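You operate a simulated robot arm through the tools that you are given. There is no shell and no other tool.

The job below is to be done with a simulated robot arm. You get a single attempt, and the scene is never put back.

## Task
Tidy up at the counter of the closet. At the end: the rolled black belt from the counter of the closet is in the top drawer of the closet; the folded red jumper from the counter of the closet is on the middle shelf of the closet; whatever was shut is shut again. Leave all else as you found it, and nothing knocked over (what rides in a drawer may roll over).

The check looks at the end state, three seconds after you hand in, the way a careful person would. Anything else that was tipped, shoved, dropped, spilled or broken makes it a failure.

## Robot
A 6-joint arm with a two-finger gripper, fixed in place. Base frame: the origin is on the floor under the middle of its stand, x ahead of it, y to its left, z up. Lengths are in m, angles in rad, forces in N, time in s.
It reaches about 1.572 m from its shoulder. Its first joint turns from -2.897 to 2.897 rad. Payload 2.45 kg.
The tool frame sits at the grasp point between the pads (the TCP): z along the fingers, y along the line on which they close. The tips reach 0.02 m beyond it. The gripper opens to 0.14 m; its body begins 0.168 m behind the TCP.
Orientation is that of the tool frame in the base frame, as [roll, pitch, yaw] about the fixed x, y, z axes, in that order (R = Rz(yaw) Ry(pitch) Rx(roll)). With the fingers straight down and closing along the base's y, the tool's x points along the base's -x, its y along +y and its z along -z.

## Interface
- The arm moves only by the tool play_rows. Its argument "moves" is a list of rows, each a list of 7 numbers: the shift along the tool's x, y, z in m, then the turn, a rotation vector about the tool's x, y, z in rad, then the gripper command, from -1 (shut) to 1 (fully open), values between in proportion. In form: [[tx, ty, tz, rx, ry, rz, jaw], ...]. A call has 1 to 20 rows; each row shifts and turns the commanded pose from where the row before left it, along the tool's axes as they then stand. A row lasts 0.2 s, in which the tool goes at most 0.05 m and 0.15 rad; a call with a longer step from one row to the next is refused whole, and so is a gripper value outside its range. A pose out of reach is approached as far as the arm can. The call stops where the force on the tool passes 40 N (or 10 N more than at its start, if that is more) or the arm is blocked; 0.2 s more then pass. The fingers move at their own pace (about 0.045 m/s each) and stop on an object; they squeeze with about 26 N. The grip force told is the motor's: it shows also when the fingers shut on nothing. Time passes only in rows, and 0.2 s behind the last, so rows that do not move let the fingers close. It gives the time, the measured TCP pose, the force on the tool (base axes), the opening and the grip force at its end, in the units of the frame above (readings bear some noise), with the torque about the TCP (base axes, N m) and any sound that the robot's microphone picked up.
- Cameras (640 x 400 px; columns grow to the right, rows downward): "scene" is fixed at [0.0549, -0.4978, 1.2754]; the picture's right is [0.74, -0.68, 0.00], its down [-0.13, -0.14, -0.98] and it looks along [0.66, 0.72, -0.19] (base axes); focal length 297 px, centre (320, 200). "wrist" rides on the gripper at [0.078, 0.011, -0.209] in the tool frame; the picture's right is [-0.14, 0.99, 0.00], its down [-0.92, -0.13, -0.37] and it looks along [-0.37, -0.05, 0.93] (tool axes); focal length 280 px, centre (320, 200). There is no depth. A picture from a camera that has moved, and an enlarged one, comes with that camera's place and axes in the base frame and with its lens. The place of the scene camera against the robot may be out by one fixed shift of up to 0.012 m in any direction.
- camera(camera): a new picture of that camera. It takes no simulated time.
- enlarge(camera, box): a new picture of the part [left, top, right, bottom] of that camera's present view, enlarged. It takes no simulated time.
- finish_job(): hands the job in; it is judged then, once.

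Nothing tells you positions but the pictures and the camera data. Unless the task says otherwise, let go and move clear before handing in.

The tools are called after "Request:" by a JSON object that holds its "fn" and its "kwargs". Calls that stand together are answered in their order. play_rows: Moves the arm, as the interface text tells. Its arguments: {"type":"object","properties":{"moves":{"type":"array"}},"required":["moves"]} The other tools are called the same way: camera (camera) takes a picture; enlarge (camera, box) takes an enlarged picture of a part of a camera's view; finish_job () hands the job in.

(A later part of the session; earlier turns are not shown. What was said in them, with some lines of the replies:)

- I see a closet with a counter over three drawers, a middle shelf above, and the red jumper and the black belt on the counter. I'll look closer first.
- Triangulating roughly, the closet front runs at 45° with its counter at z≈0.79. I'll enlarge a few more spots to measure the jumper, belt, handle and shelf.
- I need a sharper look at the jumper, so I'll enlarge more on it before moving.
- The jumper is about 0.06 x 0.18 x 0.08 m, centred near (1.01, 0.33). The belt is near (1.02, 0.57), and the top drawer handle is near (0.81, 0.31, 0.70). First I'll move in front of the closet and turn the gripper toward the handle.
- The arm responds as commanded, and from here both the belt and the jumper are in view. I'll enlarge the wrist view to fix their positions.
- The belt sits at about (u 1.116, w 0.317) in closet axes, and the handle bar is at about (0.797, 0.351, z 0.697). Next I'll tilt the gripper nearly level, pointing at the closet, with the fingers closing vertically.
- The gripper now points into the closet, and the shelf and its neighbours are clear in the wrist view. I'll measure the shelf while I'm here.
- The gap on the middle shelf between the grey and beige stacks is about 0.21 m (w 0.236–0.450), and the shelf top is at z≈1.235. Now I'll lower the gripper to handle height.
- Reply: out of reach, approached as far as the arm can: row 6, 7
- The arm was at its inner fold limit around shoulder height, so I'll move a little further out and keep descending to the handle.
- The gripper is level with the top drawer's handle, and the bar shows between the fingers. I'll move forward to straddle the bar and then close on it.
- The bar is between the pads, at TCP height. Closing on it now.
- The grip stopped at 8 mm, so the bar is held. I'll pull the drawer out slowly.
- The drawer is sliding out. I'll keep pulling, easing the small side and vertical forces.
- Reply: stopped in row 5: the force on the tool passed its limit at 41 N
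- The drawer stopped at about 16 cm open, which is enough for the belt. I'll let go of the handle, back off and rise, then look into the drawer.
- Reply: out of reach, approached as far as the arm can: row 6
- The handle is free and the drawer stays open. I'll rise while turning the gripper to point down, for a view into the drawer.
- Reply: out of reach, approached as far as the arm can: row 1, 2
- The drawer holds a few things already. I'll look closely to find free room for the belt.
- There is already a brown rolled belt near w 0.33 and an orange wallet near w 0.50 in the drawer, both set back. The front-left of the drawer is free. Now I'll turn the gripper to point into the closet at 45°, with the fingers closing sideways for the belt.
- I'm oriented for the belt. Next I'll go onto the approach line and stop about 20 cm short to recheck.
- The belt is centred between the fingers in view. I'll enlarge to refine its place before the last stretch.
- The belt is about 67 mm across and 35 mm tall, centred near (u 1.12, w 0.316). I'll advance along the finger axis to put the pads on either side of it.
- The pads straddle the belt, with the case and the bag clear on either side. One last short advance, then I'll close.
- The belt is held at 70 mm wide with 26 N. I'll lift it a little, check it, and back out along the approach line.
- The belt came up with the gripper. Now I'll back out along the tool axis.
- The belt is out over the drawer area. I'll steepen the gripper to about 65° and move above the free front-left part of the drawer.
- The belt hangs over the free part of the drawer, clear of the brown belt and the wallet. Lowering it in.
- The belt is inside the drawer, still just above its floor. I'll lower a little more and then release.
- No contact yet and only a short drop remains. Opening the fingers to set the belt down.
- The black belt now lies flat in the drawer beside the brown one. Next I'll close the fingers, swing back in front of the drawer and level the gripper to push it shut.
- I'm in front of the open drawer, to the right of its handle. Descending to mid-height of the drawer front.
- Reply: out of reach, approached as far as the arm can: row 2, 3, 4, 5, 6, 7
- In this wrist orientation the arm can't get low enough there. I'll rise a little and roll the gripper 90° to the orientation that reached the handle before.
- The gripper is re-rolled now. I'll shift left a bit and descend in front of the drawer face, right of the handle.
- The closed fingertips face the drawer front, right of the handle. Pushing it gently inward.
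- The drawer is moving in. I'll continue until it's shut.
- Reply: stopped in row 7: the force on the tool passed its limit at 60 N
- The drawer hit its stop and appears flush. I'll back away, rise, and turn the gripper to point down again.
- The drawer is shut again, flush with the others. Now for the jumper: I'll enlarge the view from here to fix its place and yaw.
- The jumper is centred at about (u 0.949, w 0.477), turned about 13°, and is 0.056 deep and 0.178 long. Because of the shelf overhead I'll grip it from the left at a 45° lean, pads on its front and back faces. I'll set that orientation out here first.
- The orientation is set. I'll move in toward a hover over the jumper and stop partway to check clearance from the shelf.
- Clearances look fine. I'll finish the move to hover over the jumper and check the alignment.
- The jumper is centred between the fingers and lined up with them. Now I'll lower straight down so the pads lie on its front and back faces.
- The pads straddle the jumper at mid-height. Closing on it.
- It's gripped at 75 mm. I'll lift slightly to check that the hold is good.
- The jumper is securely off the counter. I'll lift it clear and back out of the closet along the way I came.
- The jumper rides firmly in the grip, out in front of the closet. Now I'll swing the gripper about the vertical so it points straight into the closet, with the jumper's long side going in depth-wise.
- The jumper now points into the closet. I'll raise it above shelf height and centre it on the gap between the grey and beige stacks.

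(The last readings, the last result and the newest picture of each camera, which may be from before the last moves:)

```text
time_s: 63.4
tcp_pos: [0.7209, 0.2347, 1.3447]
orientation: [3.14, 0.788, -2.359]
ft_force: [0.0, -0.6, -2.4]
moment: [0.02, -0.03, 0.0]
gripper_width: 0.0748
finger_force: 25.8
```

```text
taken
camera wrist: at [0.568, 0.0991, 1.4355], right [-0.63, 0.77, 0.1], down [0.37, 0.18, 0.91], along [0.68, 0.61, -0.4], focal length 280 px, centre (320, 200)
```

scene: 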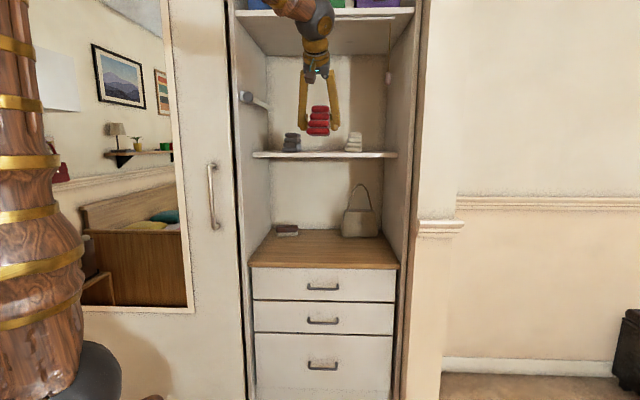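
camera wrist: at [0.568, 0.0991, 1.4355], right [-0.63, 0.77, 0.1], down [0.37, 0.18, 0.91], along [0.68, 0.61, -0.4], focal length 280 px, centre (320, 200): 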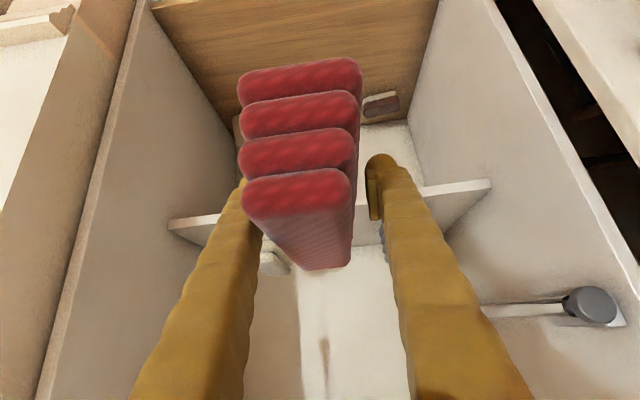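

The jumper is held above shelf level, lined up with the gap. I'll enlarge the scene view to check the lateral alignment before going in.

Request:
{"fn": "enlarge", "kwargs": {"camera": "scene", "box": [250, 60, 400, 170]}}

Request:
{"fn": "enlarge", "kwargs": {"camera": "wrist", "box": [160, 140, 500, 300]}}

```text
3.64 times, centred on (325, 115) of scene
camera zoom: at [0.0549, -0.4978, 1.2754], right [0.74, -0.68, 0.0], down [-0.13, -0.14, -0.98], along [0.66, 0.72, -0.19], focal length 1080 px, centre (302, 509)
```

zoom: 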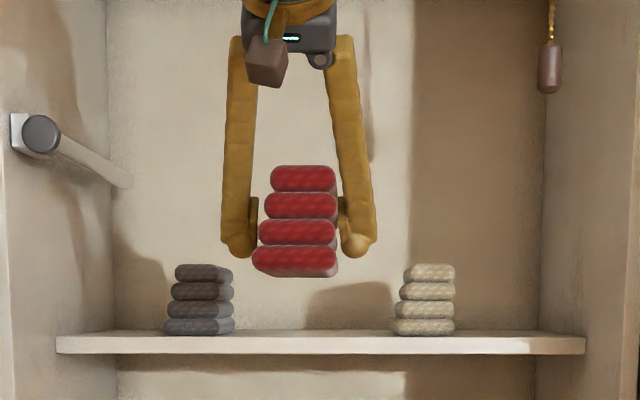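

```text
1.88 times, centred on (330, 220) of wrist
camera zoom: at [0.568, 0.0991, 1.4355], right [-0.63, 0.77, 0.1], down [0.37, 0.18, 0.91], along [0.68, 0.61, -0.4], focal length 528 px, centre (301, 162)
```

zoom: 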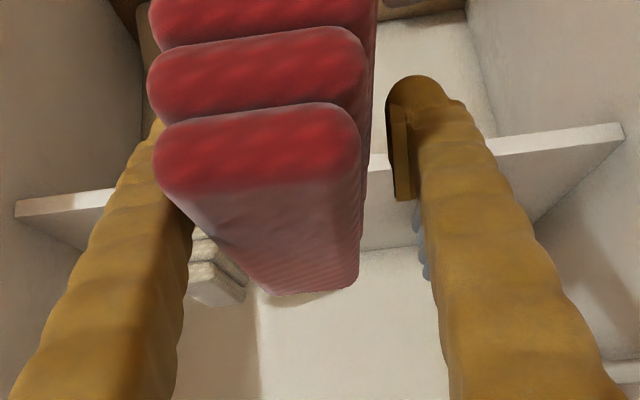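

The fingers span ±7 cm and the gap allows about ±10.7 cm, so it will fit. Moving in over the shelf and stopping just before the stacks.

Request:
{"fn": "play_rows", "kwargs": {"moves": [[-0.0325, 0.0005, 0.0327, 0, 0, 0, -1], [-0.0325, 0.0005, 0.0327, 0, 0, 0, -1], [-0.0325, 0.0005, 0.0327, 0, 0, 0, -1], [-0.0325, 0.0005, 0.0327, 0, 0, 0, -1], [-0.0325, 0.0005, 0.0327, 0, 0, 0, -1], [0, 0, 0, 0, 0, 0, -1]]}}

Request:
{"fn": "camera", "kwargs": {"camera": "scene"}}

Request:
{"fn": "enlarge", "kwargs": {"camera": "scene", "box": [250, 60, 400, 170]}}

Request:
{"fn": "camera", "kwargs": {"camera": "wrist"}}

```text
time_s: 64.8
tcp_pos: [0.8819, 0.3994, 1.3442]
orientation: [-3.142, 0.787, -2.358]
ft_force: [0.7, 0.1, -2.7]
moment: [0.03, -0.04, 0.0]
gripper_width: 0.0747
finger_force: 25.8
```

```text
taken
```

scene: 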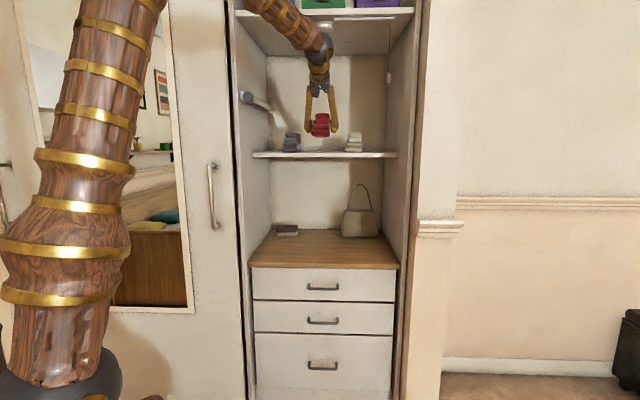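

```text
3.64 times, centred on (325, 115) of scene
camera zoom: at [0.0549, -0.4978, 1.2754], right [0.74, -0.68, 0.0], down [-0.13, -0.14, -0.98], along [0.66, 0.72, -0.19], focal length 1080 px, centre (302, 509)
```

zoom: 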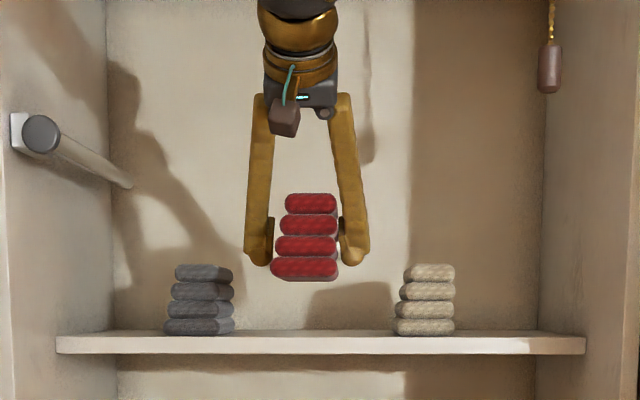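

```text
taken
camera wrist: at [0.7304, 0.2641, 1.4358], right [-0.63, 0.77, 0.1], down [0.37, 0.18, 0.91], along [0.68, 0.61, -0.4], focal length 280 px, centre (320, 200)
```

wrist: 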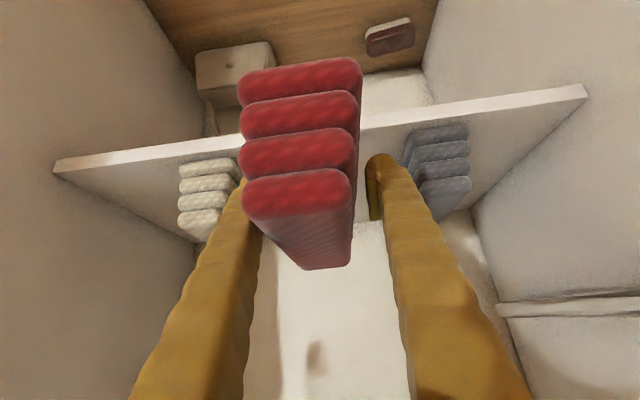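

The stacks are visible on both sides now. I'll zoom in to measure the gap precisely before going between them.

Request:
{"fn": "enlarge", "kwargs": {"camera": "wrist", "box": [150, 130, 260, 260]}}

Request:
{"fn": "enlarge", "kwargs": {"camera": "wrist", "box": [360, 100, 490, 240]}}

```text
3.08 times, centred on (205, 195) of wrist
camera zoom: at [0.7304, 0.2641, 1.4358], right [-0.63, 0.77, 0.1], down [0.37, 0.18, 0.91], along [0.68, 0.61, -0.4], focal length 863 px, centre (674, 215)
```

zoom: 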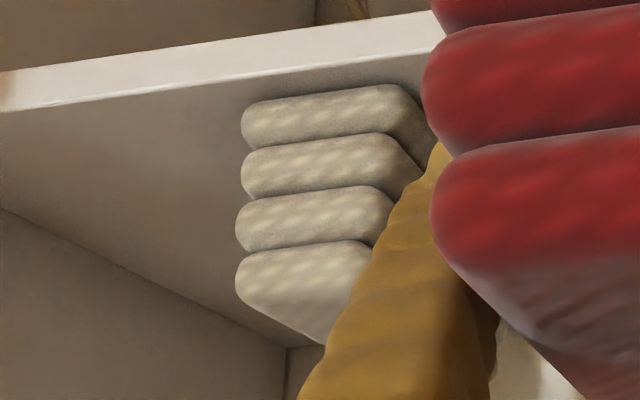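

```text
2.86 times, centred on (425, 170) of wrist
camera zoom: at [0.7304, 0.2641, 1.4358], right [-0.63, 0.77, 0.1], down [0.37, 0.18, 0.91], along [0.68, 0.61, -0.4], focal length 801 px, centre (20, 286)
```

zoom: 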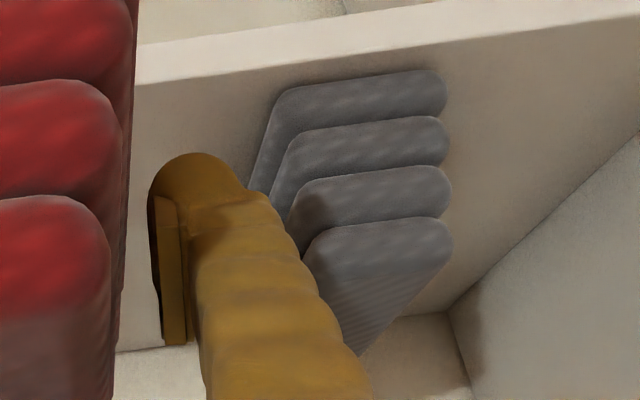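

The gap measures w 0.226–0.451 with both stacks' fronts at u≈1.0, and I'm centred on it. Moving in to u≈1.095.

Request:
{"fn": "play_rows", "kwargs": {"moves": [[-0.0333, 0.0007, 0.0335, 0, 0, 0, -1], [-0.0333, 0.0007, 0.0335, 0, 0, 0, -1], [-0.0333, 0.0007, 0.0335, 0, 0, 0, -1], [-0.0333, 0.0006, 0.0335, 0, 0, 0, -1], [0, 0, 0, 0, 0, 0, -1]]}}

Request:
{"fn": "enlarge", "kwargs": {"camera": "scene", "box": [250, 60, 400, 170]}}

Request:
{"fn": "camera", "kwargs": {"camera": "wrist"}}

Request:
{"fn": "camera", "kwargs": {"camera": "scene"}}

```text
time_s: 66.0
tcp_pos: [1.0156, 0.5347, 1.3422]
orientation: [-3.141, 0.788, -2.356]
ft_force: [-0.5, 0.1, -2.8]
moment: [0.01, -0.03, 0.04]
gripper_width: 0.0747
finger_force: 25.7
```

```text
3.64 times, centred on (325, 115) of scene
camera zoom: at [0.0549, -0.4978, 1.2754], right [0.74, -0.68, 0.0], down [-0.13, -0.14, -0.98], along [0.66, 0.72, -0.19], focal length 1080 px, centre (302, 509)
```

zoom: 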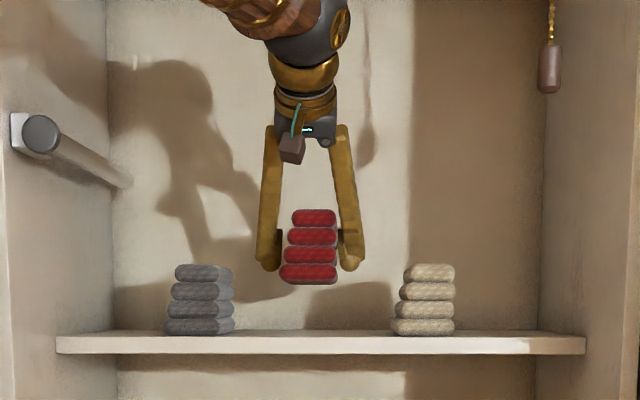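

```text
taken
camera wrist: at [0.862, 0.3997, 1.4352], right [-0.63, 0.77, 0.1], down [0.37, 0.18, 0.91], along [0.68, 0.61, -0.4], focal length 280 px, centre (320, 200)
```

wrist: 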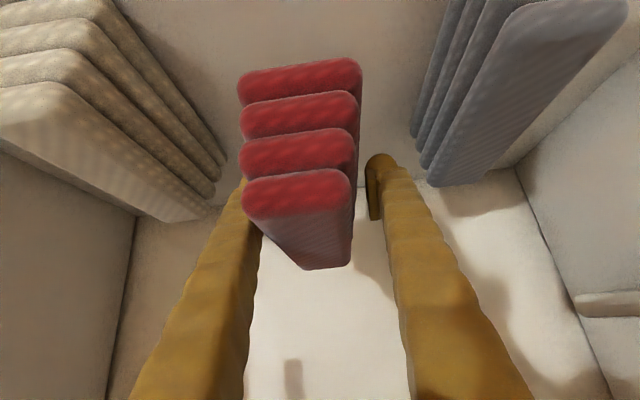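

```text
taken
```

scene: 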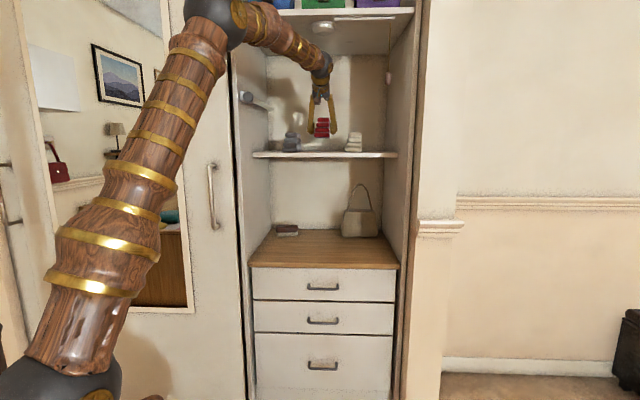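

It sits well between the stacks with about 4.5 cm clear each side. Lowering toward the shelf.

Request:
{"fn": "play_rows", "kwargs": {"moves": [[0.0106, 0, 0.0106, 0, 0, 0, -1], [0.0106, 0, 0.0106, 0, 0, 0, -1], [0.0106, 0, 0.0106, 0, 0, 0, -1], [0.0042, 0, 0.0042, 0, 0, 0, -1], [0, 0, 0, 0, 0, 0, -1]]}}

Request:
{"fn": "enlarge", "kwargs": {"camera": "scene", "box": [270, 100, 380, 170]}}

```text
time_s: 67.2
tcp_pos: [1.0146, 0.5352, 1.2917]
orientation: [-3.141, 0.787, -2.358]
ft_force: [0.0, 0.3, -2.9]
moment: [0.0, 0.01, 0.0]
gripper_width: 0.0746
finger_force: 26.0
```

```text
5.71 times, centred on (325, 135) of scene
camera zoom: at [0.0549, -0.4978, 1.2754], right [0.74, -0.68, 0.0], down [-0.13, -0.14, -0.98], along [0.66, 0.72, -0.19], focal length 1697 px, centre (291, 571)
```

zoom: 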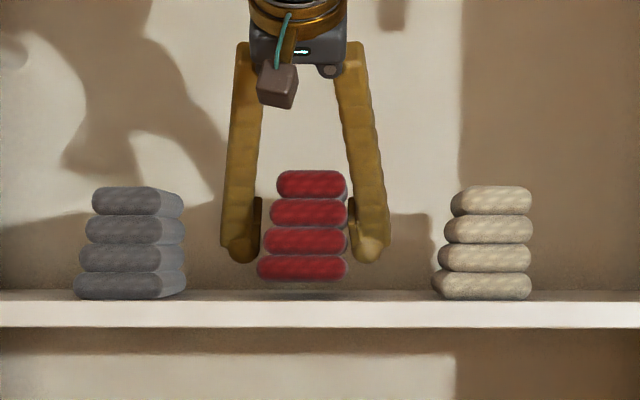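

About 13 mm remain between the jumper and the shelf. Lowering in small steps.

Request:
{"fn": "play_rows", "kwargs": {"moves": [[0.0028, 0, 0.0028, 0, 0, 0, -1], [0.0028, 0, 0.0028, 0, 0, 0, -1], [0.0021, 0, 0.0021, 0, 0, 0, -1], [0, 0, 0, 0, 0, 0, -1]]}}

Request:
{"fn": "enlarge", "kwargs": {"camera": "scene", "box": [270, 100, 380, 170]}}

```text
time_s: 68.2
tcp_pos: [1.0143, 0.5351, 1.2813]
orientation: [-3.14, 0.786, -2.359]
ft_force: [0.6, 0.5, -2.8]
moment: [0.0, 0.0, 0.0]
gripper_width: 0.0747
finger_force: 25.5
```

```text
5.71 times, centred on (325, 135) of scene
camera zoom: at [0.0549, -0.4978, 1.2754], right [0.74, -0.68, 0.0], down [-0.13, -0.14, -0.98], along [0.66, 0.72, -0.19], focal length 1697 px, centre (291, 571)
```

zoom: 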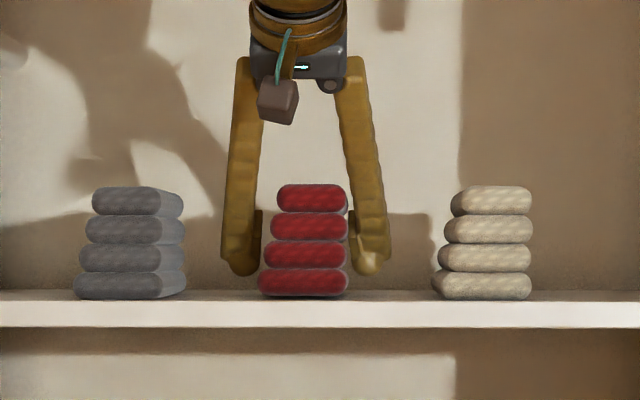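

Nearly touching. I'll go a couple of millimetres more and watch the force.

Request:
{"fn": "play_rows", "kwargs": {"moves": [[0.0014, 0, 0.0014, 0, 0, 0, -1], [0, 0, 0, 0, 0, 0, -1]]}}

```text
time_s: 68.8
tcp_pos: [1.0148, 0.534, 1.2805]
orientation: [-3.141, 0.785, -2.359]
ft_force: [1.0, -0.9, 3.7]
moment: [0.26, -0.61, -0.08]
gripper_width: 0.0747
finger_force: 26.1
```

The shelf is now carrying the jumper. Opening the fingers gently, just enough to clear it.

Request:
{"fn": "play_rows", "kwargs": {"moves": [[0, 0, 0, 0, 0, 0, 0.1], [0, 0, 0, 0, 0, 0, 0.2], [0, 0, 0, 0, 0, 0, 0.3], [0, 0, 0, 0, 0, 0, 0.4], [0, 0, 0, 0, 0, 0, 0.4]]}}

Request:
{"fn": "enlarge", "kwargs": {"camera": "scene", "box": [270, 100, 380, 170]}}

Request:
{"fn": "camera", "kwargs": {"camera": "wrist"}}

```text
time_s: 70.0
tcp_pos: [1.0149, 0.5342, 1.2794]
orientation: [-3.14, 0.785, -2.358]
ft_force: [0.0, 0.1, 1.0]
moment: [0.01, 0.02, 0.03]
gripper_width: 0.098
finger_force: 0.0
```

```text
5.71 times, centred on (325, 135) of scene
camera zoom: at [0.0549, -0.4978, 1.2754], right [0.74, -0.68, 0.0], down [-0.13, -0.14, -0.98], along [0.66, 0.72, -0.19], focal length 1697 px, centre (291, 571)
```

zoom: 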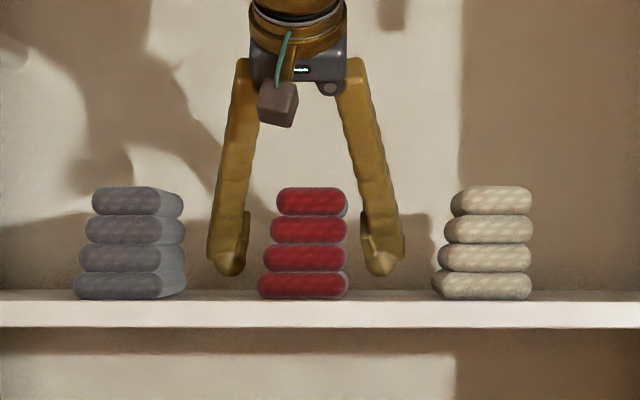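

```text
taken
camera wrist: at [0.8623, 0.3989, 1.371], right [-0.63, 0.77, 0.1], down [0.37, 0.18, 0.91], along [0.68, 0.61, -0.4], focal length 280 px, centre (320, 200)
```

wrist: 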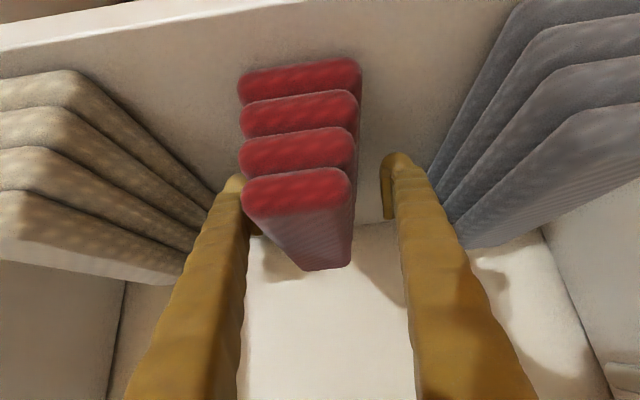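

The jumper stands on the middle shelf, free of the fingers. I'll withdraw up and back along the finger axis, then out of the closet.

Request:
{"fn": "play_rows", "kwargs": {"moves": [[0, 0, -0.015, 0, 0, 0, 0.4], [0, 0, -0.03, 0, 0, 0, 0.4], [0, 0, -0.04, 0, 0, 0, 0.4], [0, 0, -0.04, 0, 0, 0, 0.4], [0.0325, 0, -0.0327, 0, 0, 0, 0.4], [0.0325, 0, -0.0327, 0, 0, 0, 0.4], [0.0325, 0, -0.0327, 0, 0, 0, 0.4], [0.0325, 0, -0.0327, 0, 0, 0, 0.4], [0.0325, 0, -0.0327, 0, 0, 0, 0.4], [0.0325, 0, -0.0327, 0, 0, 0, 0.4], [0.0325, 0, -0.0327, 0, 0, 0, 0.4], [0, 0, 0, 0, 0, 0, 0.4]]}}

Request:
{"fn": "camera", "kwargs": {"camera": "scene"}}

Request:
{"fn": "camera", "kwargs": {"camera": "wrist"}}

Request:
{"fn": "enlarge", "kwargs": {"camera": "scene", "box": [230, 90, 420, 250]}}

Request:
{"fn": "enlarge", "kwargs": {"camera": "scene", "box": [230, 220, 420, 380]}}

```text
time_s: 72.6
tcp_pos: [0.7223, 0.2435, 1.3684]
orientation: [3.142, 0.788, -2.358]
ft_force: [0.1, -0.1, -0.1]
moment: [0.02, 0.0, -0.01]
gripper_width: 0.098
finger_force: 0.1
```

```text
taken
```

scene: 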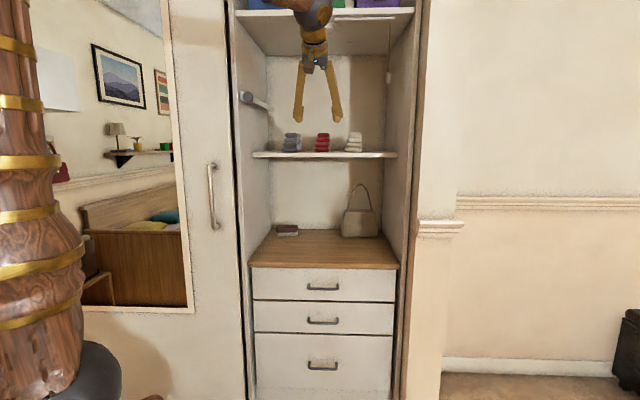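

```text
taken
camera wrist: at [0.5705, 0.1083, 1.4606], right [-0.63, 0.77, 0.1], down [0.37, 0.18, 0.91], along [0.68, 0.61, -0.4], focal length 280 px, centre (320, 200)
```

wrist: 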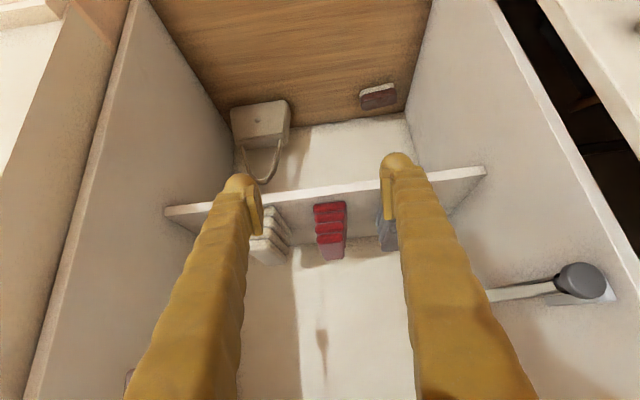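

```text
2.50 times, centred on (325, 170) of scene
camera zoom: at [0.0549, -0.4978, 1.2754], right [0.74, -0.68, 0.0], down [-0.13, -0.14, -0.98], along [0.66, 0.72, -0.19], focal length 742 px, centre (308, 275)
```

zoom: 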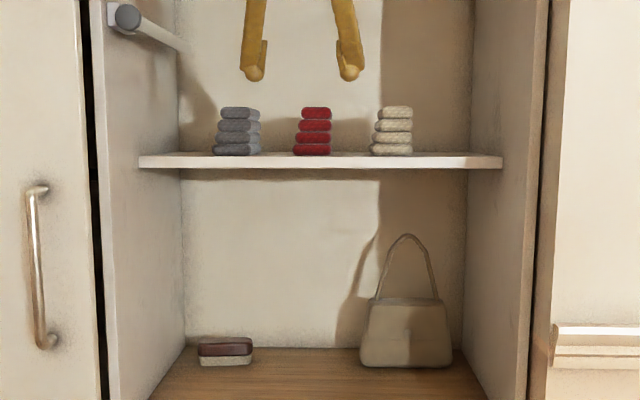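

```text
2.50 times, centred on (325, 300) of scene
camera zoom: at [0.0549, -0.4978, 1.2754], right [0.74, -0.68, 0.0], down [-0.13, -0.14, -0.98], along [0.66, 0.72, -0.19], focal length 742 px, centre (308, -50)
```

zoom: 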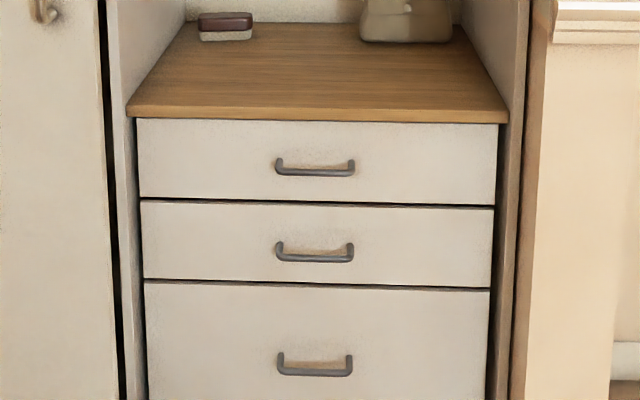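

The red jumper stands on the middle shelf between the two undisturbed stacks. The black belt is in the shut top drawer, and the case and bag are where they were. The gripper is empty and clear, so I'm handing in.

Request:
{"fn": "finish_job", "kwargs": {}}

```text
The job is handed in.
```

The job is handed in, and everything you asked for is in place as far as the last pictures show. The check's verdict hasn't come back to me.

- **Belt:** the rolled black belt lies flat in the front-left of the top drawer, next to the brown belt and orange wallet already there. That was how it lay when I last saw it, before I closed the drawer.
- **Jumper:** the folded red jumper stands on the middle shelf, in the gap between the grey and beige stacks. Neither stack was touched.
- **Drawer:** the top drawer is shut again, and its front looks flush with the two below.
- **Everything else:** the case and the handbag on the counter are where they were, and nothing was knocked over. The gripper is empty and clear of the closet.
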